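You operate a simulated robot arm through the tools that you are given. There is no shell and no other tool. Be economical: measure what you need, move in short steps, check, and stop when the job is done.

The job below is to be done with a simulated two-armed robot. You get a single attempt, and the scene is never put back.

TASK
Clear the bearing block: bearing into the clean tray, grease smear wiped off with the blue rag.
Fine: rag back, cover shut again. What is to be rubbed or washed off counts as gone when no trace of it is left.

The check looks at the end state, three seconds after you hand in, the way a careful person would. Anything else that was tipped, shoved, dropped, spilled or broken makes it a failure. A push-on lid holds only when it is set on centred and level and pressed home; a screw cap is set on level and turned clockwise until tight.

THE ROBOT
Two 7-joint arms with three-finger grippers on one trunk, on a base that drives. Base frame: it is fixed to the floor where the robot stands at the start and does not move with it; the origin is under the middle of the robot, x ahead of it, y to its left, z up; the surface under the hand at the start is at about z = 880. Lengths are in mm, angles in degrees, forces in N, time in s.
The left shoulder is at the start at [78, 126, 1157], the right one opposite. With the tool pointing down near the work surface each hand reaches from about 360 to 840 mm from the robot's upright axis, wherever it stands, measured 20 degrees to its own side. Places, roughly: bearing block [500, 100, 900]; bearing cover [500, 100, 900]; dry switch [400, 400, 900]; grease smear [600, -100, 900]; tray clean [700, 500, 900]. Payload 2.94 kg a hand.
The TCP of each hand is the grasp point between the finger pads, 30 mm short of the fingertips. In the tool frame z runs along the fingers and y along their closing line. Largest opening 128 mm; the body of the gripper starts 93 mm behind the TCP.
Orientation is that of the tool frame in the base frame, as a unit quaternion [x, y, z, w]. With the fingers straight down and closing along the base's y, the tool's x points along the base's -x, its y along +y and its z along -z.

THE INTERFACE
- The arms move only by the tool send_rows. It takes "left_plan", "right_plan" or both (then of equal length, played together; a hand with none holds still); each is a list of rows, each an object (a shift or turn left out is 0, a gripper value left out holds the last) with "xyz": the shift along the base's x, y, z in mm, a list of three; "rot": the turn, a rotation vector about the base's x, y, z in degrees, a list of three. In form: [{"xyz": [tx, ty, tz], "rot": [rx, ry, rz]}, ...]. A call has 1 to 20 rows; each row is the pose to reach, as a shift and turn from the pose commanded when the call began. "left_fingers" and "right_fingers" are, for a hand that has rows, the finger opening in mm, from 0 to 128, set as the call begins (left out, the last holds). Rows are played at 5 a second. More than 50 mm and 8.6 degrees between two rows, or a gripper value outside its range, and nothing of the call is played. A pose out of reach is approached as far as the arm can. The call stops where the force on the tool passes 90 N (or 10 N more than at its start, if that is more) or the arm is blocked; 0.2 s more then pass. Each finger halts on what it meets, pressing with about 22 N; the grip force reading is that of the motor and also rises with nothing between the fingers. The clock runs only during rows and for 0.2 s after the last one: add rows that repeat a pose to give the fingers time. The reply holds the time, the measured pose of the TCP, the force on the tool along the base axes, the opening and the grip force, in the units named above and with some noise, with the torque about the TCP (base axes, N m) and any sound that the robot's microphone picked up.
- Cameras (640 x 400 px; columns grow to the right, rows downward): "scene" is now at [210, -2.1, 1330.6]; the picture's right is [-0.03, -1.00, 0.00], its down [-0.48, 0.01, -0.88] and it looks along [0.88, -0.02, -0.48] (base axes); focal length 214 px, centre (320, 200). "left" rides on the left gripper at [69, 15, -120] in its tool frame; the picture's right is [-0.21, 0.98, 0.00], its down [-0.82, -0.18, -0.54] and it looks along [-0.53, -0.12, 0.84] (tool axes); focal length 251 px, centre (320, 200). "right" rides on the right gripper at [69, -15, -120] in its tool frame; the picture's right is [0.21, 0.98, 0.00], its down [-0.82, 0.18, -0.54] and it looks along [-0.53, 0.12, 0.84] (tool axes); focal length 251 px, centre (320, 200). There is no depth. A picture from a camera that has moved, and an enlarged one, comes with that camera's place and axes in the base frame and with its lens.
- get_image(camera): a new picture of that camera. No time passes.
- slide_trunk(by): slides the trunk up (or, below 0, down) by that many mm; the arms and the scene camera ride with it, the base frame stays. It gives what a move gives, with no picture.
- steer(legs): drives the robot by 1 to 6 legs, each [ahead, left, turn to the left] in mm, mm and degrees, along the robot's own axes; the way and the turn of a leg run together, so that a leg with both is an arc; at most 1500 mm and 180 degrees a leg. The arms and the cameras ride along, it lands a little off, and it stops where it bumps. It gives what a move gives.
- turn_head(pan, tilt): turns the head with the scene camera to pan (to the left, within 80 degrees either way) and tilt (down, from -29 to 69), counted from straight ahead of the robot. It gives what a move gives.
- enlarge(camera, box): a new picture of the part [left, top, right, bottom] of that camera's present view, enlarged. No time passes.
- finish_job(): hands the job in; it is judged then, once.

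Go step by step. Nothing tells you exact positions but the pictures and the camera data: compare them with the known pose of the tool, close in by small moves and look again before you grip or let go. The budget is 120 turns and 92 pictures, counting those below and the enlarged ones. Unless the task says otherwise, let go and move clear before handing in, and close with one line.

The tools are called after "Emit:" by a JSON object that holds its "op" and its "data". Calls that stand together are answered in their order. send_rows: Moves the arms, as the interface text tells. Its arguments: {"type":"object","properties":{"left_plan":{"type":"array","items":{"type":"object","properties":{"xyz":{"type":"array","items":{"type":"number"}},"rot":{"type":"array","items":{"type":"number"}}}}},"left_fingers":{"type":"number"},"right_plan":{"type":"array","items":{"type":"object","properties":{"xyz":{"type":"array","items":{"type":"number"}},"rot":{"type":"array","items":{"type":"number"}}}}},"right_fingers":{"type":"number"}},"required":[]} The other tools are called the same way: slide_trunk (by) slides the trunk up or down; steer (legs) drives the base; turn_head (pan, tilt) turns the head that bears the scene camera; get_image (camera) takes a picture; enlarge (camera, box) takes an enlarged picture of a part of a camera's view; finish_job () hands the job in.

At the start:

```text
time_s: 0.0
left_eef_pos: [436.5, 220.2, 1284.5]
left_ee_rot: [0.0, 1.0, 0.0, 0.0]
left_contact_force: [0.0, 0.3, -0.4]
left_moment: [-0.01, -0.01, 0.01]
left_grip_width: 127.9
left_grip_force: 0.2
right_eef_pos: [426.8, -238.3, 1216.0]
right_ee_rot: [-0.001, 1.0, 0.001, 0.0]
right_contact_force: [0.0, -0.4, 0.4]
right_moment: [0.04, -0.01, -0.01]
right_grip_width: 128.1
right_grip_force: 0.0
trunk travel left (down, up): [-375.0, 172.0]
robot x, y, heading: [-5.0, -1.6, -0.1]
head pan, tilt: [-1.5, 28.7]
```

scene: 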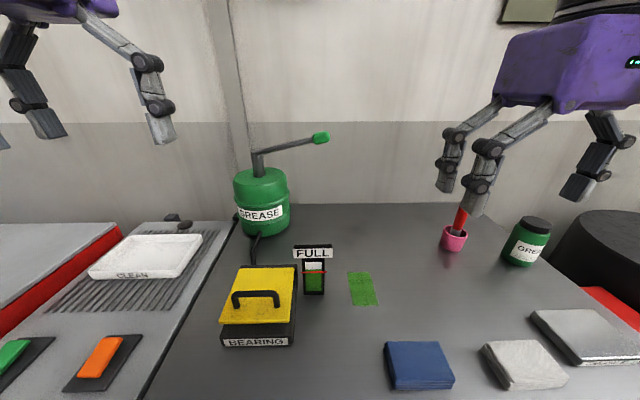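
right: 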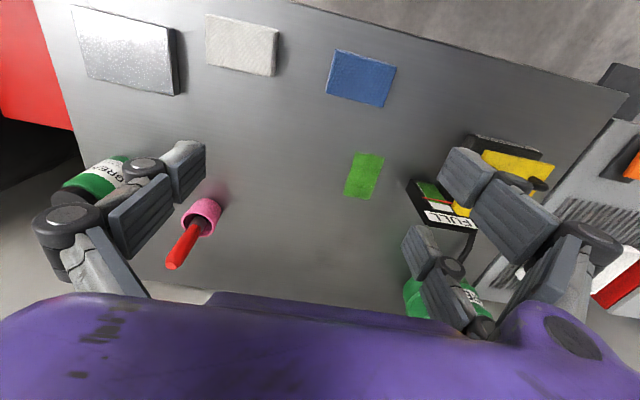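
left: 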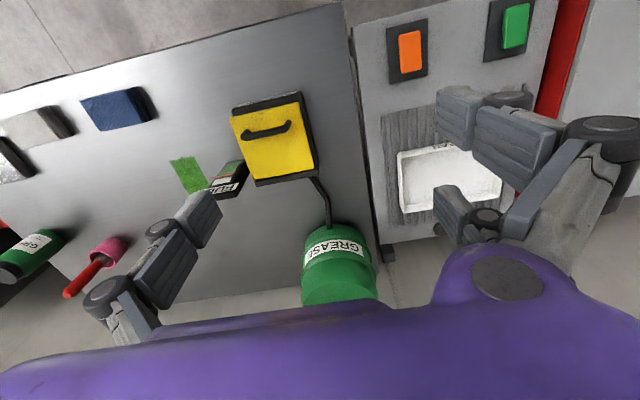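

I see the yellow-covered bearing block, a green smear right of the gauge, the blue rag folded in front, and the clean tray on the left unit. I'll look closer at the details first.

Emit:
{"op": "enlarge", "data": {"camera": "scene", "box": [200, 220, 400, 360]}}

Emit:
{"op": "enlarge", "data": {"camera": "scene", "box": [0, 200, 240, 400]}}

Emit:
{"op": "enlarge", "data": {"camera": "scene", "box": [360, 200, 640, 400]}}

```text
2.86 times, centred on (300, 290) of scene
camera zoom: at [210.0, -2.1, 1330.6], right [-0.03, -1.0, 0.0], down [-0.48, 0.01, -0.88], along [0.88, -0.02, -0.48], focal length 613 px, centre (377, -57)
```

zoom: 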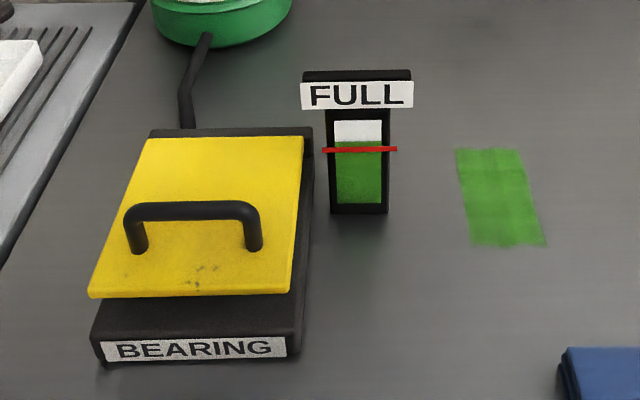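

```text
2.00 times, centred on (120, 300) of scene
camera zoom: at [210.0, -2.1, 1330.6], right [-0.03, -1.0, 0.0], down [-0.48, 0.01, -0.88], along [0.88, -0.02, -0.48], focal length 429 px, centre (720, 0)
```

zoom: 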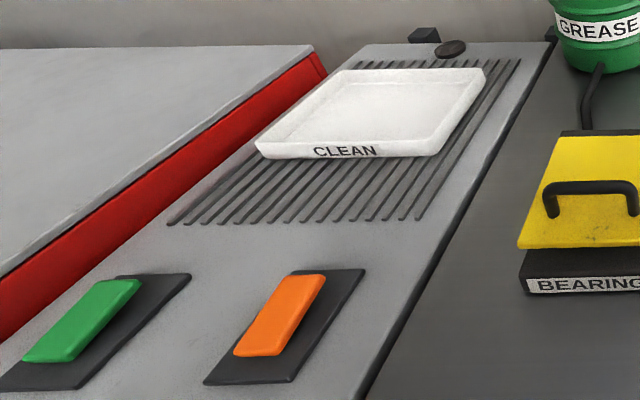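

```text
2.00 times, centred on (500, 300) of scene
camera zoom: at [210.0, -2.1, 1330.6], right [-0.03, -1.0, 0.0], down [-0.48, 0.01, -0.88], along [0.88, -0.02, -0.48], focal length 429 px, centre (-40, 0)
```

zoom: 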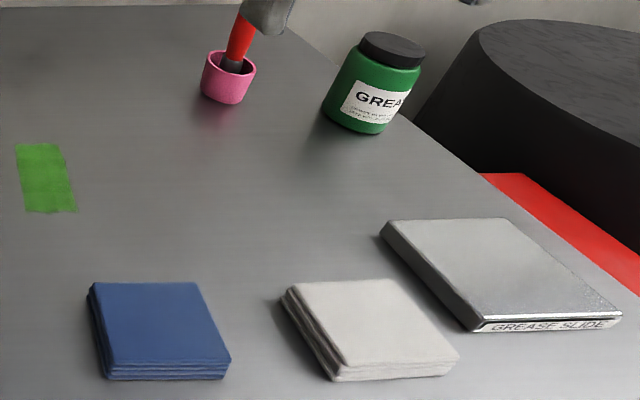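

The orange pad on the left is the dry switch, which I'll leave alone. The handle bar is at about [485, 111, 970]. I'll lower the left hand towards the block to see how the cover is held.

Emit:
{"op": "send_rows", "data": {"left_plan": [{"xyz": [-5, -28, -40]}, {"xyz": [-10, -56, -80]}, {"xyz": [-14, -84, -120]}, {"xyz": [-16, -110, -150]}]}}

Emit:
{"op": "get_image", "data": {"camera": "left"}}

```text
time_s: 1.0
left_eef_pos: [421.8, 109.5, 1136.7]
left_ee_rot: [-0.001, 1.0, 0.0, 0.0]
left_contact_force: [-0.1, 0.2, 0.8]
left_moment: [0.01, 0.02, -0.01]
left_grip_width: 127.6
left_grip_force: 0.1
right_eef_pos: [428.6, -237.8, 1216.7]
right_ee_rot: [0.0, 1.0, 0.0, 0.001]
right_contact_force: [-0.6, -0.8, -0.6]
right_moment: [0.01, 0.05, 0.03]
right_grip_width: 128.2
right_grip_force: 0.0
trunk travel left (down, up): [-375.0, 172.0]
robot x, y, heading: [-2.5, -1.0, -0.0]
head pan, tilt: [-1.5, 28.7]
```

```text
85 pictures are left
camera left: at [351.6, 125.1, 1256.1], right [0.21, 0.98, 0.0], down [0.82, -0.18, 0.54], along [0.53, -0.12, -0.84], focal length 251 px, centre (320, 200)
```

left: 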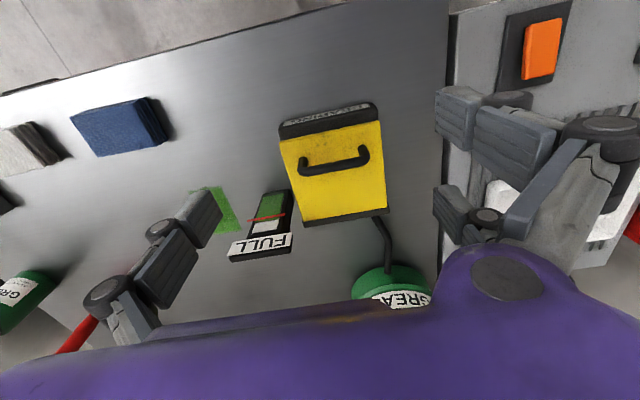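

The block is in view from closer, so I'll enlarge it.

Emit:
{"op": "enlarge", "data": {"camera": "left", "box": [250, 90, 410, 240]}}

```text
2.67 times, centred on (330, 165) of left
camera zoom: at [351.6, 125.1, 1256.1], right [0.21, 0.98, 0.0], down [0.82, -0.18, 0.54], along [0.53, -0.12, -0.84], focal length 670 px, centre (293, 293)
```

zoom: 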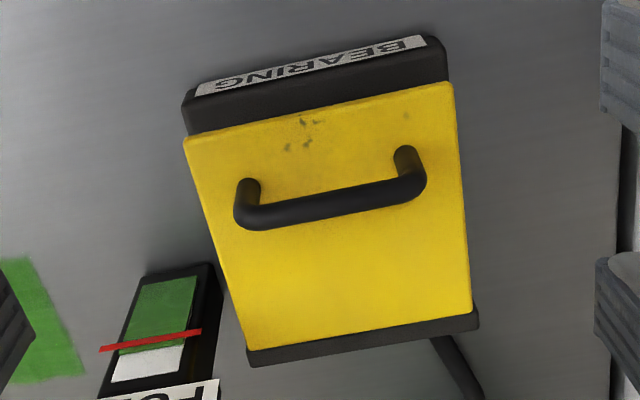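

The handle sits toward the front of the cover, at about x=490, y=113, z≈970, so a hinge at the back is likely. I'll turn the left hand to close along x and place it above the bar.

Emit:
{"op": "send_rows", "data": {"left_plan": [{"xyz": [7, 0, -5], "rot": [0, 0, -8.5]}, {"xyz": [14, 0, -10], "rot": [0, 0, -17]}, {"xyz": [21, 0, -15], "rot": [0, 0, -25.5]}, {"xyz": [28, 0, -20], "rot": [0, 0, -34]}, {"xyz": [35, 0, -25], "rot": [0, 0, -42.5]}, {"xyz": [42, 0, -30], "rot": [0, 0, -51]}, {"xyz": [49, 0, -35], "rot": [0, 0, -59.5]}, {"xyz": [56, 0, -40], "rot": [0, 0, -68]}, {"xyz": [63, 0, -45], "rot": [0, 0, -76]}, {"xyz": [69, 0, -50], "rot": [0, 0, -84]}, {"xyz": [69, 3, -55], "rot": [0, 0, -90]}, {"xyz": [69, 3, -55], "rot": [0, 0, -90]}], "left_fingers": 60}}

Emit:
{"op": "get_image", "data": {"camera": "left"}}

Emit:
{"op": "get_image", "data": {"camera": "scene"}}

```text
time_s: 3.6
left_eef_pos: [488.8, 112.9, 1079.7]
left_ee_rot: [0.707, 0.707, 0.0, 0.0]
left_contact_force: [-0.4, 0.5, -1.1]
left_moment: [0.02, 0.04, -0.05]
left_grip_width: 59.9
left_grip_force: 0.0
right_eef_pos: [427.5, -237.3, 1217.0]
right_ee_rot: [0.0, 1.0, 0.001, 0.0]
right_contact_force: [-0.2, 0.4, 0.0]
right_moment: [0.03, -0.01, -0.02]
right_grip_width: 127.8
right_grip_force: 0.1
trunk travel left (down, up): [-375.0, 172.0]
robot x, y, heading: [1.9, 2.9, 0.1]
head pan, tilt: [-1.5, 28.7]
```

```text
83 pictures are left
camera left: at [504.5, 182.2, 1200.7], right [0.98, -0.22, 0.0], down [-0.18, -0.82, 0.54], along [-0.12, -0.53, -0.84], focal length 251 px, centre (320, 200)
```

left: 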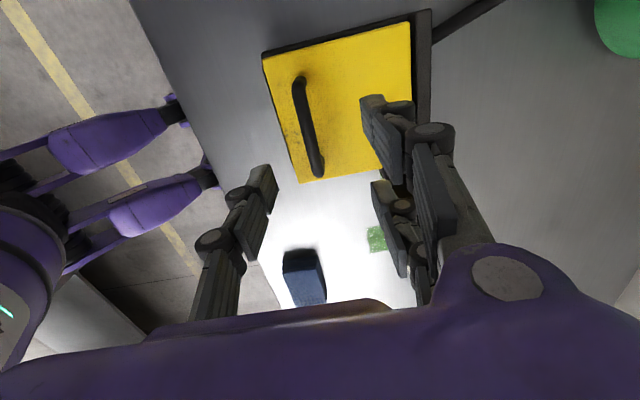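

```text
82 pictures are left
camera scene: at [210.1, -2.1, 1330.6], right [-0.03, -1.0, 0.0], down [-0.48, 0.01, -0.88], along [0.88, -0.02, -0.48], focal length 214 px, centre (320, 200)
```

scene: 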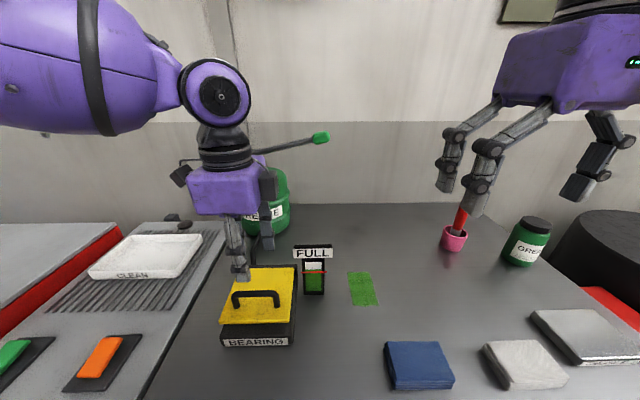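

The estimates of the bar's x range from 478 to 492. I'll go lower and look again.

Emit:
{"op": "send_rows", "data": {"left_plan": [{"xyz": [-2, 0, -40]}, {"xyz": [-4, 0, -70]}]}}

Emit:
{"op": "get_image", "data": {"camera": "left"}}

Emit:
{"op": "enlarge", "data": {"camera": "scene", "box": [180, 200, 340, 360]}}

```text
time_s: 4.2
left_eef_pos: [485.7, 113.1, 1009.6]
left_ee_rot: [0.707, 0.707, -0.001, 0.0]
left_contact_force: [1.1, -0.3, -0.9]
left_moment: [0.01, 0.01, -0.02]
left_grip_width: 59.7
left_grip_force: 0.1
right_eef_pos: [425.5, -238.5, 1217.5]
right_ee_rot: [0.0, 1.0, 0.0, 0.0]
right_contact_force: [-0.6, 0.2, 0.5]
right_moment: [0.0, 0.01, -0.03]
right_grip_width: 127.7
right_grip_force: 0.0
trunk travel left (down, up): [-375.0, 172.0]
robot x, y, heading: [-1.1, 3.0, 0.1]
head pan, tilt: [-1.5, 28.7]
```

```text
81 pictures are left
camera left: at [500.7, 183.0, 1130.8], right [0.98, -0.21, 0.0], down [-0.18, -0.82, 0.54], along [-0.12, -0.53, -0.84], focal length 251 px, centre (320, 200)
```

left: 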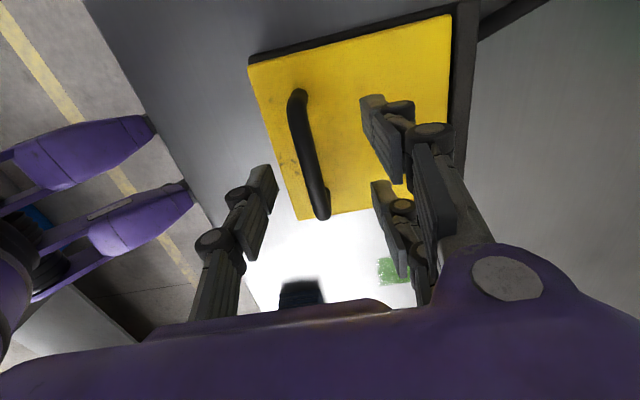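

```text
2.50 times, centred on (260, 280) of scene
camera zoom: at [210.5, -1.9, 1330.5], right [-0.03, -1.0, 0.0], down [-0.48, 0.01, -0.88], along [0.88, -0.02, -0.48], focal length 536 px, centre (470, 0)
```

zoom: 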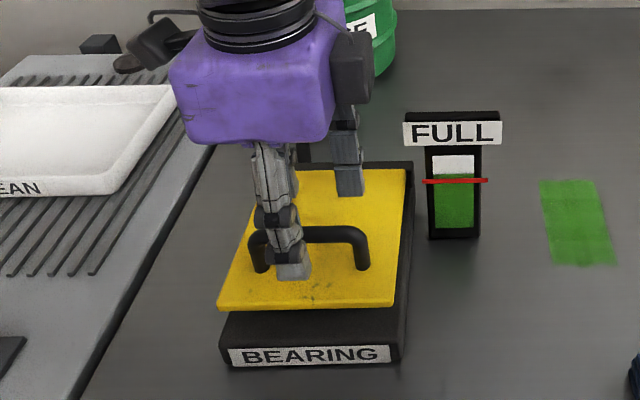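

The gripper has one finger on the near side and two on the far side, and the bar lies between them. I'll descend to about z=983, close gently, and read the opening and force.

Emit:
{"op": "send_rows", "data": {"left_plan": [{"xyz": [-1, 0, -14]}, {"xyz": [-1, 0, -26]}]}}

Emit:
{"op": "get_image", "data": {"camera": "left"}}

Emit:
{"op": "enlarge", "data": {"camera": "scene", "box": [180, 200, 340, 360]}}

```text
time_s: 4.8
left_eef_pos: [484.0, 112.8, 983.4]
left_ee_rot: [0.707, 0.708, -0.001, 0.001]
left_contact_force: [0.7, 0.3, -0.2]
left_moment: [0.03, -0.03, 0.01]
left_grip_width: 60.2
left_grip_force: 0.3
right_eef_pos: [427.9, -237.6, 1216.4]
right_ee_rot: [0.0, 1.0, 0.0, 0.0]
right_contact_force: [-0.5, -0.4, -1.2]
right_moment: [0.0, -0.02, 0.0]
right_grip_width: 128.0
right_grip_force: 0.0
trunk travel left (down, up): [-375.0, 172.0]
robot x, y, heading: [-1.9, -2.3, 0.1]
head pan, tilt: [-1.5, 28.7]
```

```text
79 pictures are left
camera left: at [499.2, 182.6, 1105.3], right [0.98, -0.21, 0.0], down [-0.18, -0.82, 0.54], along [-0.12, -0.53, -0.84], focal length 251 px, centre (320, 200)
```

left: 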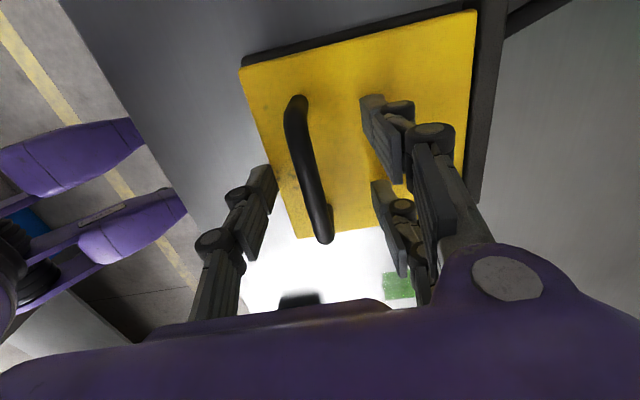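

```text
2.50 times, centred on (260, 280) of scene
camera zoom: at [210.1, -2.0, 1330.6], right [-0.03, -1.0, 0.0], down [-0.48, 0.01, -0.88], along [0.88, -0.02, -0.48], focal length 536 px, centre (470, 0)
```

zoom: 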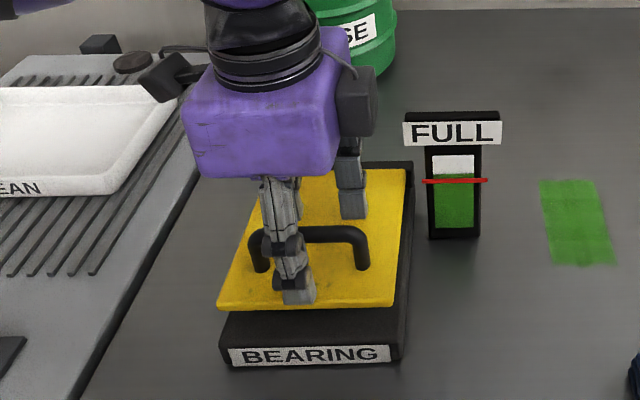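

By the wrist camera the bar is at x≈479. I'll shift onto it and close.

Emit:
{"op": "send_rows", "data": {"left_plan": [{"xyz": [-4, 0, -5]}]}}

Emit:
{"op": "send_rows", "data": {"left_plan": [{"xyz": [0, 0, 0]}, {"xyz": [0, 0, 0]}, {"xyz": [0, 0, 0]}], "left_fingers": 0}}

Emit:
{"op": "get_image", "data": {"camera": "left"}}

```text
time_s: 5.2
left_eef_pos: [480.3, 113.5, 979.0]
left_ee_rot: [0.707, 0.707, 0.0, 0.0]
left_contact_force: [0.2, 0.7, 0.6]
left_moment: [0.01, 0.02, 0.02]
left_grip_width: 60.1
left_grip_force: 0.1
right_eef_pos: [426.8, -237.2, 1218.0]
right_ee_rot: [0.001, 1.0, 0.0, 0.001]
right_contact_force: [0.4, -0.2, -0.6]
right_moment: [-0.02, 0.02, 0.0]
right_grip_width: 128.0
right_grip_force: 0.1
trunk travel left (down, up): [-375.0, 172.0]
robot x, y, heading: [0.8, 1.1, -0.1]
head pan, tilt: [-1.5, 28.7]
```

```text
time_s: 6.0
left_eef_pos: [480.1, 113.2, 980.5]
left_ee_rot: [0.707, 0.707, 0.001, 0.002]
left_contact_force: [2.5, 1.3, 8.2]
left_moment: [0.76, -1.11, -0.09]
left_grip_width: 10.9
left_grip_force: 38.3
right_eef_pos: [426.9, -237.8, 1218.2]
right_ee_rot: [-0.001, 1.0, -0.001, 0.0]
right_contact_force: [0.1, 0.2, -0.1]
right_moment: [-0.03, -0.01, 0.01]
right_grip_width: 128.0
right_grip_force: 0.1
trunk travel left (down, up): [-375.0, 172.0]
robot x, y, heading: [-4.1, -1.2, 0.3]
head pan, tilt: [-1.5, 28.7]
```

```text
77 pictures are left
camera left: at [495.2, 182.9, 1101.2], right [0.98, -0.21, 0.0], down [-0.18, -0.82, 0.54], along [-0.11, -0.53, -0.84], focal length 251 px, centre (320, 200)
```

left: 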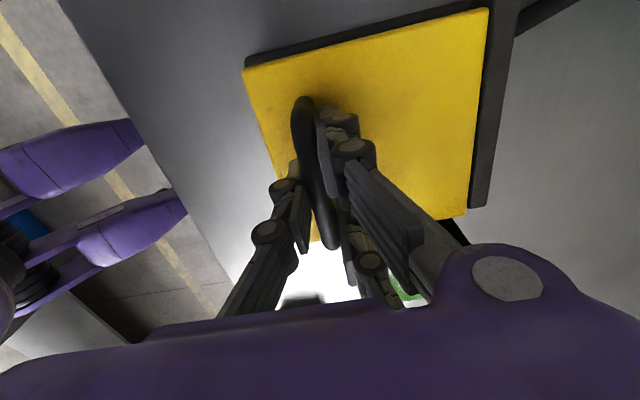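

The bar is gripped (10.9 mm). I'll lift a little along a small arc and see whether the cover hinges.

Emit:
{"op": "send_rows", "data": {"left_plan": [{"xyz": [2, 0, 5]}, {"xyz": [5, 0, 11]}, {"xyz": [5, 0, 11]}]}}

Emit:
{"op": "enlarge", "data": {"camera": "scene", "box": [180, 200, 340, 360]}}

```text
time_s: 6.8
left_eef_pos: [485.6, 113.6, 990.5]
left_ee_rot: [0.707, 0.708, -0.001, 0.0]
left_contact_force: [2.0, 1.3, -3.8]
left_moment: [-0.52, 0.26, -0.47]
left_grip_width: 12.0
left_grip_force: 38.0
right_eef_pos: [426.6, -237.9, 1217.3]
right_ee_rot: [0.0, 1.0, 0.0, 0.0]
right_contact_force: [0.2, 1.0, 0.1]
right_moment: [0.02, -0.01, -0.02]
right_grip_width: 128.2
right_grip_force: 0.1
trunk travel left (down, up): [-375.0, 172.0]
robot x, y, heading: [2.2, 0.7, -0.3]
head pan, tilt: [-1.5, 28.7]
```

```text
2.50 times, centred on (260, 280) of scene
camera zoom: at [210.5, -1.7, 1330.5], right [-0.03, -1.0, 0.0], down [-0.48, 0.01, -0.88], along [0.88, -0.02, -0.48], focal length 536 px, centre (470, 0)
```

zoom: 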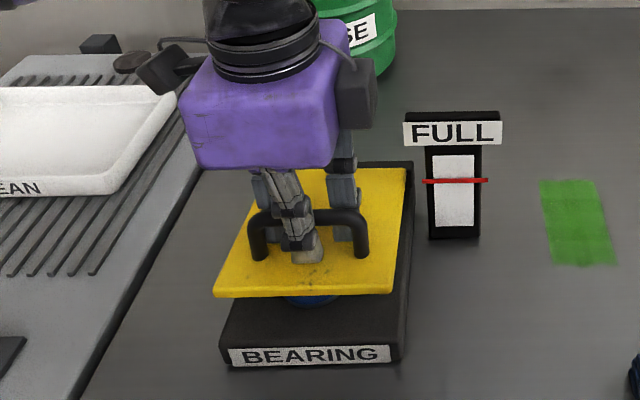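

The cover hinges at the back, something blue sits below it, and the gauge dropped to empty when it opened. I'll carry on along the arc to about 35° and check.

Emit:
{"op": "send_rows", "data": {"left_plan": [{"xyz": [6.8, 0, 12.3]}, {"xyz": [15.2, 0, 23.5]}, {"xyz": [24.9, 0, 33.7]}, {"xyz": [37.5, 0, 43.7]}, {"xyz": [37.5, 0, 43.7]}]}}

Emit:
{"op": "enlarge", "data": {"camera": "scene", "box": [180, 200, 340, 360]}}

```text
time_s: 8.0
left_eef_pos: [526.5, 114.5, 1030.6]
left_ee_rot: [0.706, 0.708, -0.002, -0.002]
left_contact_force: [16.4, -3.3, -34.5]
left_moment: [-0.29, 0.34, -0.44]
left_grip_width: 16.4
left_grip_force: 36.2
right_eef_pos: [432.5, -237.4, 1215.3]
right_ee_rot: [0.0, 1.0, 0.0, -0.002]
right_contact_force: [-0.5, 0.2, 0.0]
right_moment: [-0.01, -0.02, -0.03]
right_grip_width: 127.8
right_grip_force: 0.1
trunk travel left (down, up): [-375.0, 172.0]
robot x, y, heading: [-1.8, -1.6, 0.1]
head pan, tilt: [-1.5, 28.7]
```

```text
2.50 times, centred on (260, 280) of scene
camera zoom: at [215.2, -2.1, 1329.6], right [-0.03, -1.0, 0.0], down [-0.48, 0.01, -0.88], along [0.88, -0.02, -0.48], focal length 536 px, centre (470, 0)
```

zoom: 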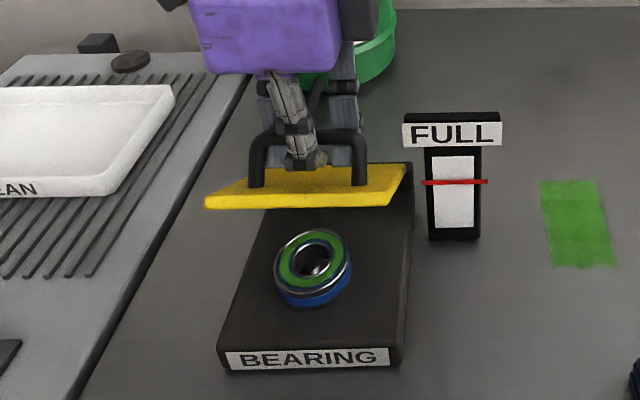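

The bearing is blue with green grease on its face, and the wrist force shows my arc radius is a bit large. The hinge fits better at about [576, 929]. I'll ease the position, tilt the hand with the cover, and recheck the force.

Emit:
{"op": "send_rows", "data": {"left_plan": [{"xyz": [3.5, 0, -1.5], "rot": [0, 8, 0]}, {"xyz": [6.9, 0, -3.1], "rot": [0, 16, 0]}, {"xyz": [6.9, 0, -3.1], "rot": [0, 16, 0]}]}}

Emit:
{"op": "enlarge", "data": {"camera": "scene", "box": [180, 200, 340, 360]}}

```text
time_s: 8.6
left_eef_pos: [540.4, 130.4, 1037.2]
left_ee_rot: [0.709, 0.7, -0.073, -0.05]
left_contact_force: [21.9, -43.2, -49.6]
left_moment: [1.54, -0.12, 1.07]
left_grip_width: 16.6
left_grip_force: 37.0
left hand out of reach, approached as far as the arm can: row 1, 2
right_eef_pos: [428.3, -241.4, 1216.5]
right_ee_rot: [0.002, 1.0, 0.0, 0.001]
right_contact_force: [-1.2, 1.4, 0.2]
right_moment: [-0.16, -0.1, -0.01]
right_grip_width: 128.0
right_grip_force: 0.0
trunk travel left (down, up): [-375.0, 172.0]
robot x, y, heading: [-1.8, -2.0, -0.3]
head pan, tilt: [-1.5, 28.7]
stopped in row 2 (left hand): the force on the tool passed its limit at 172 N (the readings are from after the stop); the commanded pose is now the measured one
```

```text
2.50 times, centred on (260, 280) of scene
camera zoom: at [213.8, -5.7, 1329.9], right [-0.03, -1.0, 0.0], down [-0.48, 0.02, -0.88], along [0.88, -0.03, -0.48], focal length 536 px, centre (470, 0)
```

zoom: 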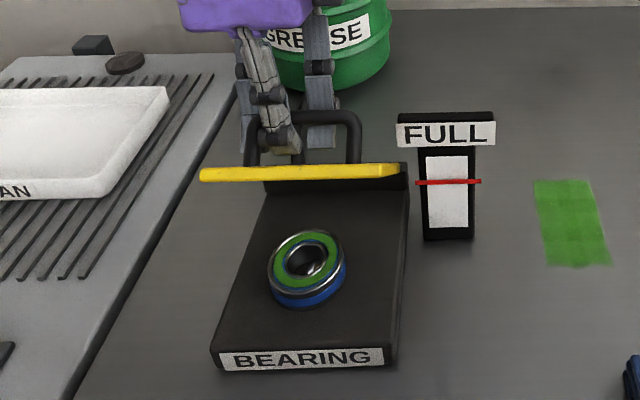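

The tilted pose was out of reach, so I'll return the hand to vertical and loosen the grip until the bar is just caged. Then I can push the handle over with the near finger.

Emit:
{"op": "send_rows", "data": {"left_plan": [{"xyz": [4, -8, 1], "rot": [1, -5, 0.3]}, {"xyz": [10, -16, 2], "rot": [1.9, -10, 0.7]}, {"xyz": [14, -16, 2], "rot": [1.9, -10, 0.7]}], "left_fingers": 26}}

Emit:
{"op": "enlarge", "data": {"camera": "scene", "box": [180, 200, 340, 360]}}

Emit:
{"op": "get_image", "data": {"camera": "left"}}

```text
time_s: 9.4
left_eef_pos: [550.7, 122.2, 1045.5]
left_ee_rot: [0.705, 0.709, 0.001, -0.001]
left_contact_force: [-1.0, -0.4, -0.2]
left_moment: [-0.02, -0.01, -0.01]
left_grip_width: 26.7
left_grip_force: 0.3
right_eef_pos: [426.1, -239.2, 1218.8]
right_ee_rot: [0.001, 1.0, 0.0, 0.001]
right_contact_force: [0.1, -1.0, 0.1]
right_moment: [-0.02, -0.04, -0.02]
right_grip_width: 127.8
right_grip_force: 0.1
trunk travel left (down, up): [-375.0, 172.0]
robot x, y, heading: [-3.6, -1.1, -0.1]
head pan, tilt: [-1.5, 28.7]
```

```text
2.50 times, centred on (260, 280) of scene
camera zoom: at [210.0, -3.5, 1330.6], right [-0.03, -1.0, 0.0], down [-0.48, 0.01, -0.88], along [0.88, -0.03, -0.48], focal length 536 px, centre (470, 0)
```

zoom: 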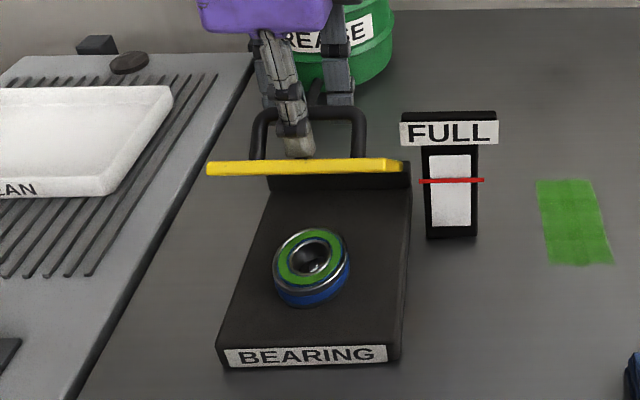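

```text
72 pictures are left
camera left: at [565.5, 190.9, 1165.6], right [0.98, -0.21, 0.0], down [-0.18, -0.82, 0.54], along [-0.11, -0.53, -0.84], focal length 251 px, centre (320, 200)
```

left: 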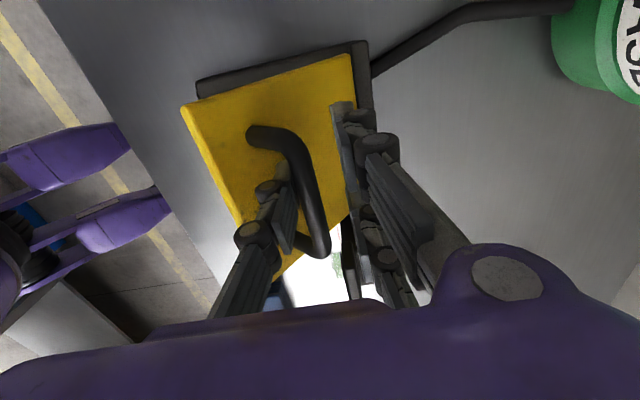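

The load is gone and the bar is caged between the fingers. I'll push the handle on in +x to bring the cover past upright.

Emit:
{"op": "send_rows", "data": {"left_plan": [{"xyz": [15, -8, -2]}, {"xyz": [30, -8, -3]}, {"xyz": [45, -8, -5]}, {"xyz": [58, -8, -8]}, {"xyz": [58, -8, -8]}]}}

Emit:
{"op": "enlarge", "data": {"camera": "scene", "box": [180, 200, 340, 360]}}

Emit:
{"op": "get_image", "data": {"camera": "left"}}

```text
time_s: 10.6
left_eef_pos: [574.9, 130.3, 1028.9]
left_ee_rot: [0.71, 0.705, 0.0, 0.002]
left_contact_force: [-4.8, -48.8, 15.7]
left_moment: [1.22, 0.39, 0.94]
left_grip_width: 35.4
left_grip_force: 3.9
left hand out of reach, approached as far as the arm can: row 1, 2, 3, 4, 5
right_eef_pos: [425.8, -247.2, 1216.2]
right_ee_rot: [0.003, 1.0, 0.004, 0.0]
right_contact_force: [1.3, 1.0, -0.8]
right_moment: [-0.02, 0.06, 0.0]
right_grip_width: 127.8
right_grip_force: 0.0
trunk travel left (down, up): [-375.0, 172.0]
robot x, y, heading: [2.6, 0.4, -0.3]
head pan, tilt: [-1.5, 28.7]
```

```text
2.50 times, centred on (260, 280) of scene
camera zoom: at [210.7, -11.0, 1330.3], right [-0.03, -1.0, 0.0], down [-0.48, 0.02, -0.88], along [0.88, -0.03, -0.48], focal length 536 px, centre (470, 0)
```

zoom: 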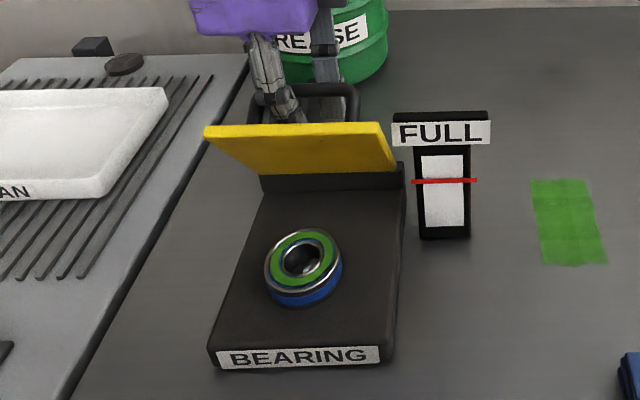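

```text
70 pictures are left
camera left: at [589.1, 199.8, 1149.7], right [0.98, -0.22, 0.0], down [-0.18, -0.82, 0.54], along [-0.12, -0.53, -0.84], focal length 251 px, centre (320, 200)
```

left: 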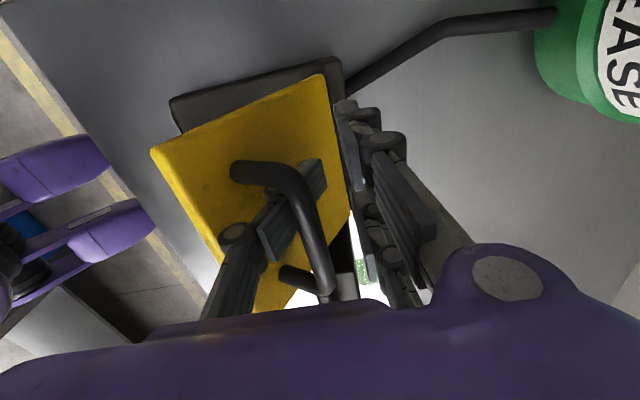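

The lid is at about 65°, but this wrist orientation won't reach further. I'll back the finger off the bar to see whether the cover stays up by itself.

Emit:
{"op": "send_rows", "data": {"left_plan": [{"xyz": [-2, -14, 0]}, {"xyz": [-4, -16, 2]}, {"xyz": [-4, -16, 2]}]}}

Emit:
{"op": "enlarge", "data": {"camera": "scene", "box": [180, 200, 340, 360]}}

Emit:
{"op": "get_image", "data": {"camera": "left"}}

```text
time_s: 11.4
left_eef_pos: [572.9, 129.9, 1028.4]
left_ee_rot: [0.706, 0.709, 0.001, 0.0]
left_contact_force: [-1.0, -34.9, 1.1]
left_moment: [0.62, -0.01, 0.44]
left_grip_width: 30.8
left_grip_force: 0.3
left hand out of reach, approached as far as the arm can: row 1, 2, 3
right_eef_pos: [424.2, -244.2, 1216.2]
right_ee_rot: [0.002, 1.0, 0.002, 0.001]
right_contact_force: [0.2, 0.0, 0.6]
right_moment: [0.01, 0.01, 0.0]
right_grip_width: 128.1
right_grip_force: 0.1
trunk travel left (down, up): [-375.0, 172.0]
robot x, y, heading: [1.3, -1.9, -0.2]
head pan, tilt: [-1.5, 28.7]
```

```text
2.50 times, centred on (260, 280) of scene
camera zoom: at [209.5, -8.8, 1330.6], right [-0.03, -1.0, 0.0], down [-0.48, 0.02, -0.88], along [0.88, -0.02, -0.48], focal length 536 px, centre (470, 0)
```

zoom: 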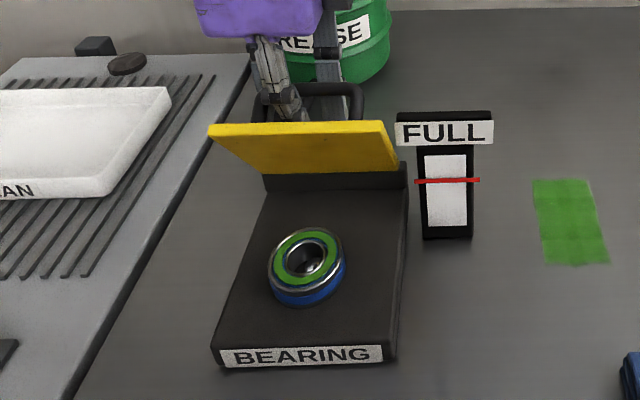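

```text
68 pictures are left
camera left: at [587.1, 199.5, 1149.1], right [0.98, -0.21, 0.0], down [-0.18, -0.82, 0.54], along [-0.11, -0.53, -0.84], focal length 251 px, centre (320, 200)
```

left: 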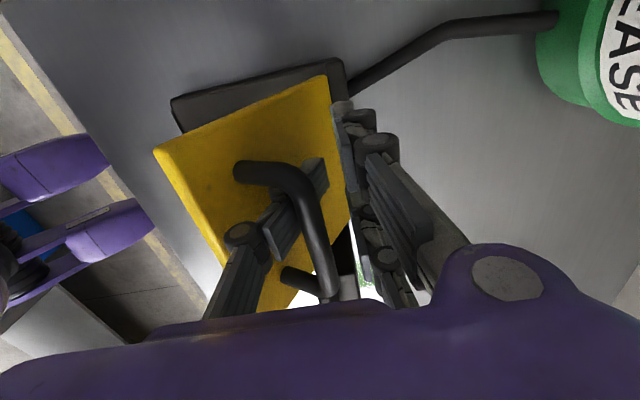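

The arm is still pushing sideways at its reach limit. I'll move straight up and slightly back to get out of the handle, then see if the lid stays.

Emit:
{"op": "send_rows", "data": {"left_plan": [{"xyz": [-8, 0, 8]}, {"xyz": [-8, 0, 40]}, {"xyz": [-8, 0, 80]}, {"xyz": [-8, 0, 110]}, {"xyz": [-8, 0, 110]}], "left_fingers": 40}}

Emit:
{"op": "enlarge", "data": {"camera": "scene", "box": [180, 180, 340, 360]}}

```text
time_s: 12.6
left_eef_pos: [564.6, 137.2, 1137.9]
left_ee_rot: [0.706, 0.709, 0.002, 0.001]
left_contact_force: [-0.1, 0.2, 0.0]
left_moment: [0.0, -0.03, 0.02]
left_grip_width: 40.0
left_grip_force: 0.0
left hand out of reach, approached as far as the arm can: row 4
right_eef_pos: [425.3, -238.8, 1218.1]
right_ee_rot: [0.001, 1.0, 0.0, 0.001]
right_contact_force: [-0.4, 0.1, 0.4]
right_moment: [-0.01, -0.01, -0.04]
right_grip_width: 128.2
right_grip_force: 0.0
trunk travel left (down, up): [-375.0, 172.0]
robot x, y, heading: [2.1, -2.3, -0.2]
head pan, tilt: [-1.5, 28.7]
```

```text
2.22 times, centred on (260, 270) of scene
camera zoom: at [209.6, -3.3, 1330.6], right [-0.03, -1.0, 0.0], down [-0.48, 0.01, -0.88], along [0.88, -0.03, -0.48], focal length 477 px, centre (453, 44)
```

zoom: 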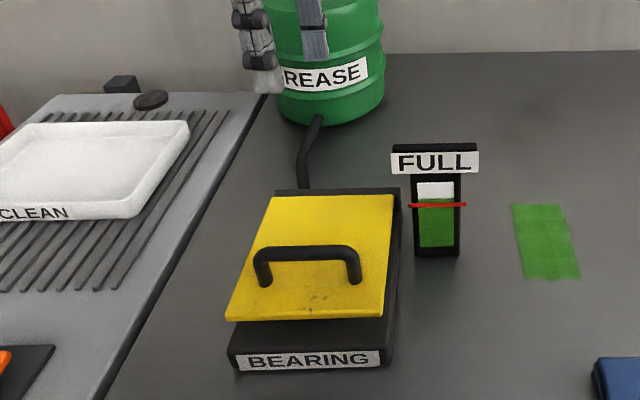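

The lid fell shut (gauge full again), so it has to go past upright or be held. I'll lift it again with the left hand, then push it from the front with the right fist. Left goes back above the handle, and the right hand closes and moves to the waiting side.

Emit:
{"op": "send_rows", "data": {"left_plan": [{"xyz": [-22, -6, 0]}, {"xyz": [-44, -12, 0]}, {"xyz": [-66, -18, 0]}, {"xyz": [-84.6, -24, 0]}, {"xyz": [-84.6, -24, 0]}], "left_fingers": 50, "right_plan": [{"xyz": [-5, 30, 0]}, {"xyz": [-10, 70, -10]}, {"xyz": [-15, 110, -20]}, {"xyz": [-20, 150, -30]}, {"xyz": [-20, 150, -30]}], "right_fingers": 0}}

```text
time_s: 13.8
left_eef_pos: [479.2, 110.8, 1137.7]
left_ee_rot: [0.706, 0.708, 0.001, 0.0]
left_contact_force: [0.0, -0.1, -0.4]
left_moment: [0.0, 0.0, -0.01]
left_grip_width: 49.9
left_grip_force: 0.0
right_eef_pos: [405.1, -89.4, 1188.3]
right_ee_rot: [0.002, 1.0, 0.0, 0.001]
right_contact_force: [0.9, 0.2, -0.4]
right_moment: [-0.02, -0.03, -0.01]
right_grip_width: 0.0
right_grip_force: 3.0
trunk travel left (down, up): [-375.0, 172.0]
robot x, y, heading: [1.3, 1.6, 0.1]
head pan, tilt: [-1.5, 28.7]
```

The left hand is above the handle. I'll descend slightly off-centre toward +y, to leave room for the right hand, and grip nearer the fingertips.

Emit:
{"op": "send_rows", "data": {"left_plan": [{"xyz": [1, 5, -45]}, {"xyz": [1, 10, -90]}, {"xyz": [1, 12, -125]}, {"xyz": [1, 12, -152]}]}}

Emit:
{"op": "send_rows", "data": {"left_plan": [{"xyz": [0, 0, 0]}, {"xyz": [0, 0, 0]}, {"xyz": [0, 0, 0]}], "left_fingers": 0}}

```text
time_s: 14.8
left_eef_pos: [481.1, 122.8, 984.7]
left_ee_rot: [0.706, 0.708, 0.001, 0.001]
left_contact_force: [0.4, 0.6, -0.3]
left_moment: [-0.01, -0.01, 0.02]
left_grip_width: 50.0
left_grip_force: 0.0
right_eef_pos: [405.5, -88.9, 1186.9]
right_ee_rot: [0.001, 1.0, 0.0, 0.0]
right_contact_force: [0.5, 0.5, -0.3]
right_moment: [-0.04, 0.01, 0.0]
right_grip_width: 0.2
right_grip_force: 2.6
trunk travel left (down, up): [-375.0, 172.0]
robot x, y, heading: [1.1, 1.1, -0.3]
head pan, tilt: [-1.5, 28.7]
```

```text
time_s: 15.6
left_eef_pos: [480.1, 121.6, 986.4]
left_ee_rot: [0.706, 0.708, 0.003, 0.0]
left_contact_force: [-3.5, 0.8, 6.6]
left_moment: [0.38, -0.7, -0.88]
left_grip_width: 10.9
left_grip_force: 37.7
right_eef_pos: [403.5, -89.4, 1187.8]
right_ee_rot: [0.002, 1.0, 0.0, 0.001]
right_contact_force: [0.1, 0.2, 0.2]
right_moment: [0.01, -0.02, 0.0]
right_grip_width: 0.0
right_grip_force: 2.7
trunk travel left (down, up): [-375.0, 172.0]
robot x, y, heading: [-1.1, 0.6, -0.2]
head pan, tilt: [-1.5, 28.7]
```

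Gripped again. I'll raise the cover along the refined arc to about 48°.

Emit:
{"op": "send_rows", "data": {"left_plan": [{"xyz": [6.5, 0, 13]}, {"xyz": [14.7, 0, 24.9]}, {"xyz": [24.6, 0, 35.6]}, {"xyz": [35.8, 0, 44.8]}, {"xyz": [48.2, 0, 52.3]}, {"xyz": [61.5, 0, 58.1]}, {"xyz": [61.5, 0, 58.1]}]}}

Emit:
{"op": "get_image", "data": {"camera": "scene"}}

```text
time_s: 17.2
left_eef_pos: [545.5, 122.9, 1041.2]
left_ee_rot: [0.706, 0.709, 0.001, -0.001]
left_contact_force: [8.3, -7.6, -22.7]
left_moment: [-0.39, -0.02, -0.66]
left_grip_width: 13.4
left_grip_force: 37.3
right_eef_pos: [408.1, -90.5, 1187.0]
right_ee_rot: [0.002, 1.0, 0.001, -0.001]
right_contact_force: [-0.2, 0.2, 0.3]
right_moment: [-0.02, 0.0, -0.01]
right_grip_width: 0.1
right_grip_force: 2.6
trunk travel left (down, up): [-375.0, 172.0]
robot x, y, heading: [-1.3, -3.1, -0.5]
head pan, tilt: [-1.5, 28.7]
```

```text
66 pictures are left
camera scene: at [212.8, -4.5, 1330.0], right [-0.03, -1.0, 0.0], down [-0.48, 0.01, -0.88], along [0.88, -0.03, -0.48], focal length 214 px, centre (320, 200)
```

scene: 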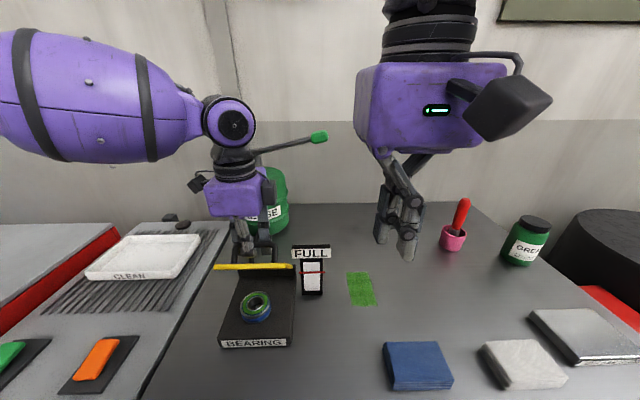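

The cover is at about 48°. I'll ease the left hand slightly and bring the right fist in front of the cover edge at y≈72.

Emit:
{"op": "send_rows", "data": {"left_plan": [{"xyz": [5, 0, 0]}, {"xyz": [10, 0, 0]}, {"xyz": [13, 0, 1]}, {"xyz": [13, 0, 1]}, {"xyz": [13, 0, 1]}], "right_plan": [{"xyz": [0, 45, -10]}, {"xyz": [0, 90, -40]}, {"xyz": [10, 130, -80]}, {"xyz": [20, 162, -120]}, {"xyz": [30, 162, -165]}]}}

Emit:
{"op": "get_image", "data": {"camera": "scene"}}

Emit:
{"op": "get_image", "data": {"camera": "right"}}

```text
refused: row 2 steps farther than a row can; nothing moved
```

```text
65 pictures are left
camera scene: at [212.8, -4.5, 1330.0], right [-0.03, -1.0, 0.0], down [-0.48, 0.01, -0.88], along [0.88, -0.03, -0.48], focal length 214 px, centre (320, 200)
```

scene: 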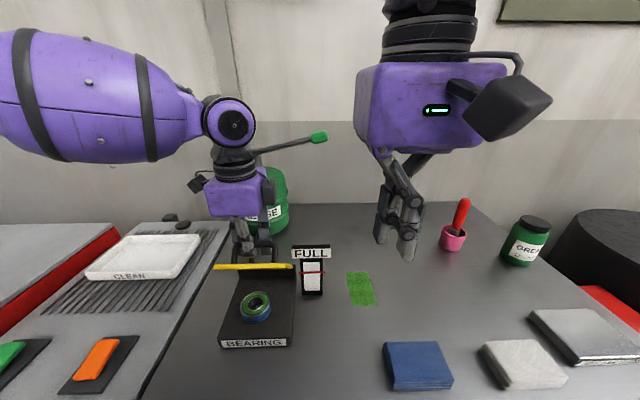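

```text
64 pictures are left
camera right: at [340.4, -104.5, 1306.6], right [-0.21, 0.98, 0.0], down [0.82, 0.18, 0.54], along [0.53, 0.11, -0.84], focal length 251 px, centre (320, 200)
```

right: 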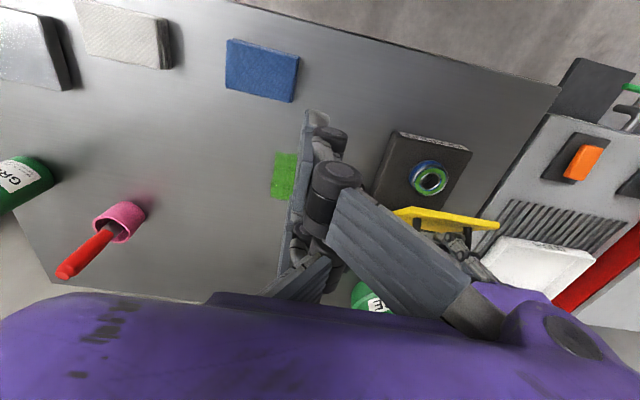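

The step limit refused that call, so I'll send it again with smaller steps.

Emit:
{"op": "send_rows", "data": {"left_plan": [{"xyz": [4, 0, 0]}, {"xyz": [8, 0, 0]}, {"xyz": [12, 0, 1]}, {"xyz": [13, 0, 1]}, {"xyz": [13, 0, 1]}, {"xyz": [13, 0, 1]}], "right_plan": [{"xyz": [0, 35, -20]}, {"xyz": [0, 70, -45]}, {"xyz": [0, 105, -75]}, {"xyz": [10, 135, -105]}, {"xyz": [20, 162, -135]}, {"xyz": [30, 162, -165]}]}}

Emit:
{"op": "get_image", "data": {"camera": "scene"}}

Emit:
{"op": "get_image", "data": {"camera": "right"}}

```text
time_s: 18.6
left_eef_pos: [557.7, 124.2, 1044.4]
left_ee_rot: [0.705, 0.709, 0.001, -0.002]
left_contact_force: [5.5, -4.9, -10.8]
left_moment: [0.41, -0.19, -0.79]
left_grip_width: 13.0
left_grip_force: 36.4
right_eef_pos: [450.5, -72.9, 1054.2]
right_ee_rot: [0.001, 1.0, 0.0, 0.001]
right_contact_force: [0.1, 0.3, 0.0]
right_moment: [-0.05, 0.04, 0.02]
right_grip_width: 0.0
right_grip_force: 2.7
right hand out of reach, approached as far as the arm can: row 1, 2, 3, 4, 5, 6
trunk travel left (down, up): [-375.0, 172.0]
robot x, y, heading: [-2.3, 0.9, -0.2]
head pan, tilt: [-1.5, 28.7]
```

```text
63 pictures are left
camera scene: at [213.1, -4.5, 1330.1], right [-0.03, -1.0, 0.0], down [-0.48, 0.01, -0.88], along [0.88, -0.03, -0.48], focal length 214 px, centre (320, 200)
```

scene: 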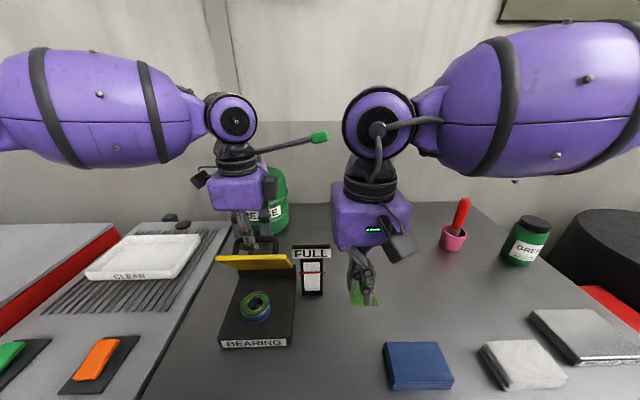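

```text
62 pictures are left
camera right: at [383.1, -87.1, 1174.2], right [-0.21, 0.98, 0.0], down [0.82, 0.18, 0.54], along [0.53, 0.11, -0.84], focal length 251 px, centre (320, 200)
```

right: 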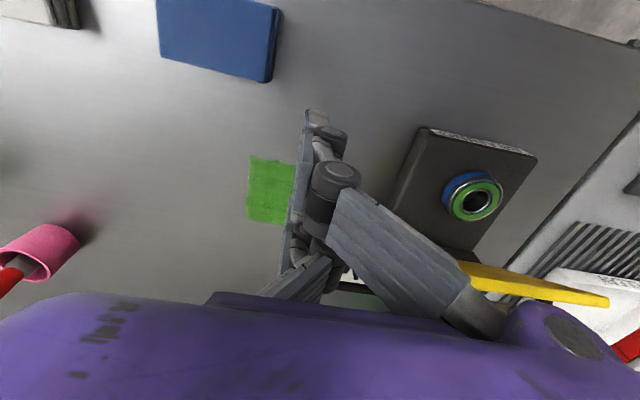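

The arms can't reach across the midline, so I'll lower the cover shut again, withdraw, and shift the base to the right. That puts the block well inside the left hand's reach.

Emit:
{"op": "send_rows", "data": {"left_plan": [{"xyz": [-13, 0, -1]}, {"xyz": [-26.3, 0, -6.8]}, {"xyz": [-38.7, 0, -14.3]}, {"xyz": [-49.9, 0, -23.5]}, {"xyz": [-59.8, 0, -34.2]}, {"xyz": [-68, 0, -46.1]}, {"xyz": [-74.5, 0, -59.1]}, {"xyz": [-74.5, 0, -59.1]}], "right_plan": [{"xyz": [0, -30, 20]}, {"xyz": [0, -65, 40]}, {"xyz": [0, -100, 60]}, {"xyz": [0, -140, 80]}, {"xyz": [0, -180, 100]}, {"xyz": [0, -220, 120]}, {"xyz": [0, -260, 130]}, {"xyz": [0, -260, 130]}]}}

Emit:
{"op": "get_image", "data": {"camera": "scene"}}

```text
time_s: 20.4
left_eef_pos: [481.5, 123.6, 985.6]
left_ee_rot: [0.706, 0.709, 0.001, -0.002]
left_contact_force: [1.7, -0.9, -1.4]
left_moment: [0.55, -0.05, -1.01]
left_grip_width: 10.6
left_grip_force: 38.0
right_eef_pos: [446.4, -336.8, 1186.1]
right_ee_rot: [0.001, 1.0, 0.001, 0.0]
right_contact_force: [0.1, 0.4, -0.2]
right_moment: [-0.01, -0.03, 0.0]
right_grip_width: 0.0
right_grip_force: 3.1
trunk travel left (down, up): [-375.0, 172.0]
robot x, y, heading: [-1.4, -0.2, -0.2]
head pan, tilt: [-1.5, 28.7]
```

```text
61 pictures are left
camera scene: at [210.0, -3.9, 1330.6], right [-0.03, -1.0, 0.0], down [-0.48, 0.01, -0.88], along [0.88, -0.03, -0.48], focal length 214 px, centre (320, 200)
```

scene: 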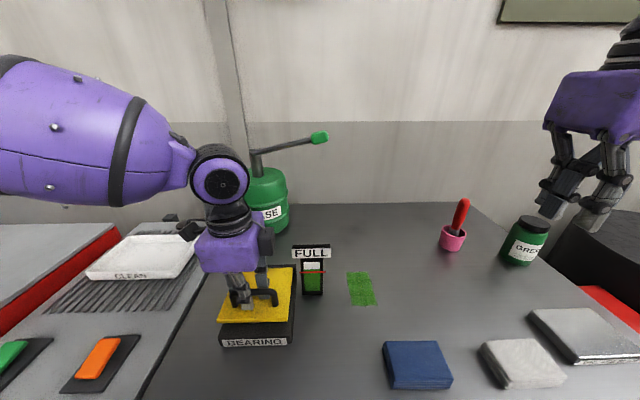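

Shut cleanly. I'll release, raise the hand, and drive the base 130 mm to the right.

Emit:
{"op": "send_rows", "data": {"left_plan": [{"xyz": [0, 0, 0]}, {"xyz": [0, 0, 30]}, {"xyz": [0, 0, 75]}, {"xyz": [0, 0, 120]}], "left_fingers": 50}}

Emit:
{"op": "steer", "data": {"legs": [[0, -130, 0]]}}

Emit:
{"op": "get_image", "data": {"camera": "scene"}}

```text
time_s: 21.4
left_eef_pos: [479.4, 121.7, 1107.5]
left_ee_rot: [0.705, 0.709, 0.002, -0.001]
left_contact_force: [-0.4, -0.5, -1.0]
left_moment: [0.02, -0.01, 0.01]
left_grip_width: 49.7
left_grip_force: 0.1
right_eef_pos: [447.3, -334.9, 1186.7]
right_ee_rot: [0.002, 1.0, -0.001, 0.001]
right_contact_force: [0.1, 0.0, -0.8]
right_moment: [0.02, -0.03, 0.0]
right_grip_width: 0.0
right_grip_force: 3.5
trunk travel left (down, up): [-375.0, 172.0]
robot x, y, heading: [-2.1, -2.3, -0.1]
head pan, tilt: [-1.5, 28.7]
```

```text
time_s: 23.2
left_eef_pos: [481.0, -5.9, 1106.7]
left_ee_rot: [0.706, 0.708, 0.001, 0.0]
left_contact_force: [-0.4, -1.3, -1.0]
left_moment: [0.01, 0.03, 0.0]
left_grip_width: 49.7
left_grip_force: 0.1
right_eef_pos: [446.5, -463.9, 1186.8]
right_ee_rot: [0.001, 1.0, 0.0, 0.0]
right_contact_force: [0.2, -0.1, -0.4]
right_moment: [-0.01, -0.05, -0.01]
right_grip_width: 0.0
right_grip_force: 2.8
trunk travel left (down, up): [-375.0, 172.0]
robot x, y, heading: [1.4, -132.2, -0.3]
head pan, tilt: [-1.5, 28.7]
```

```text
60 pictures are left
camera scene: at [209.3, -133.1, 1330.6], right [-0.03, -1.0, 0.0], down [-0.48, 0.01, -0.88], along [0.88, -0.03, -0.48], focal length 214 px, centre (320, 200)
```

scene: 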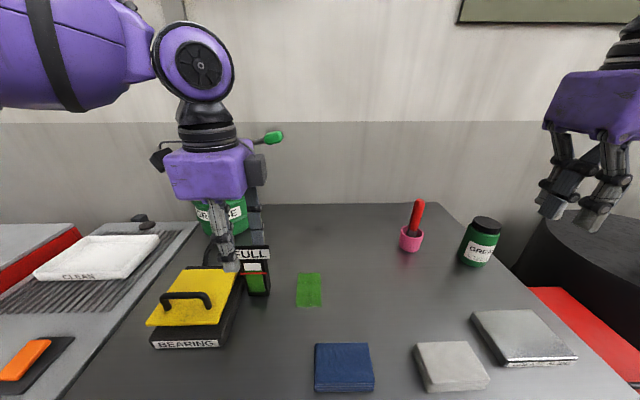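

The base has moved. Next the left hand returns over the handle and grips.

Emit:
{"op": "send_rows", "data": {"left_plan": [{"xyz": [0, 40, 0]}, {"xyz": [0, 80, 0]}, {"xyz": [-0.5, 119, -5]}, {"xyz": [-0.5, 119, -50]}, {"xyz": [-0.5, 119, -95]}, {"xyz": [-0.5, 119, -121]}]}}

Emit:
{"op": "send_rows", "data": {"left_plan": [{"xyz": [0, 0, 0]}, {"xyz": [0, 0, 0]}, {"xyz": [0, 0, 0]}], "left_fingers": 0}}

Emit:
{"op": "get_image", "data": {"camera": "left"}}

```text
time_s: 24.6
left_eef_pos: [480.3, 112.1, 984.2]
left_ee_rot: [0.705, 0.709, 0.0, 0.0]
left_contact_force: [0.7, 0.1, 0.4]
left_moment: [-0.01, 0.02, -0.04]
left_grip_width: 49.9
left_grip_force: 0.0
right_eef_pos: [447.2, -463.6, 1187.7]
right_ee_rot: [0.001, 1.0, -0.001, 0.001]
right_contact_force: [0.4, 0.1, -0.3]
right_moment: [0.0, 0.03, 0.03]
right_grip_width: 0.0
right_grip_force: 3.2
trunk travel left (down, up): [-375.0, 172.0]
robot x, y, heading: [-3.0, -130.3, -0.2]
head pan, tilt: [-1.5, 28.7]
```

```text
time_s: 25.4
left_eef_pos: [480.5, 112.5, 985.9]
left_ee_rot: [0.706, 0.708, 0.002, 0.001]
left_contact_force: [1.0, 2.1, 6.1]
left_moment: [-0.23, -0.79, -1.48]
left_grip_width: 11.0
left_grip_force: 37.9
right_eef_pos: [446.6, -463.9, 1186.9]
right_ee_rot: [0.0, 1.0, -0.001, 0.001]
right_contact_force: [0.4, -0.8, 0.2]
right_moment: [-0.04, 0.02, 0.03]
right_grip_width: 0.2
right_grip_force: 3.4
trunk travel left (down, up): [-375.0, 172.0]
robot x, y, heading: [-2.6, -128.3, -0.3]
head pan, tilt: [-1.5, 28.7]
```

```text
59 pictures are left
camera left: at [495.0, 181.6, 1106.8], right [0.98, -0.21, 0.0], down [-0.18, -0.82, 0.54], along [-0.11, -0.53, -0.84], focal length 251 px, centre (320, 200)
```

left: 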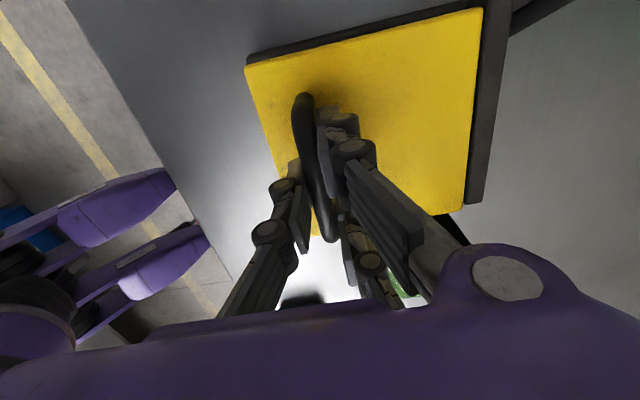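

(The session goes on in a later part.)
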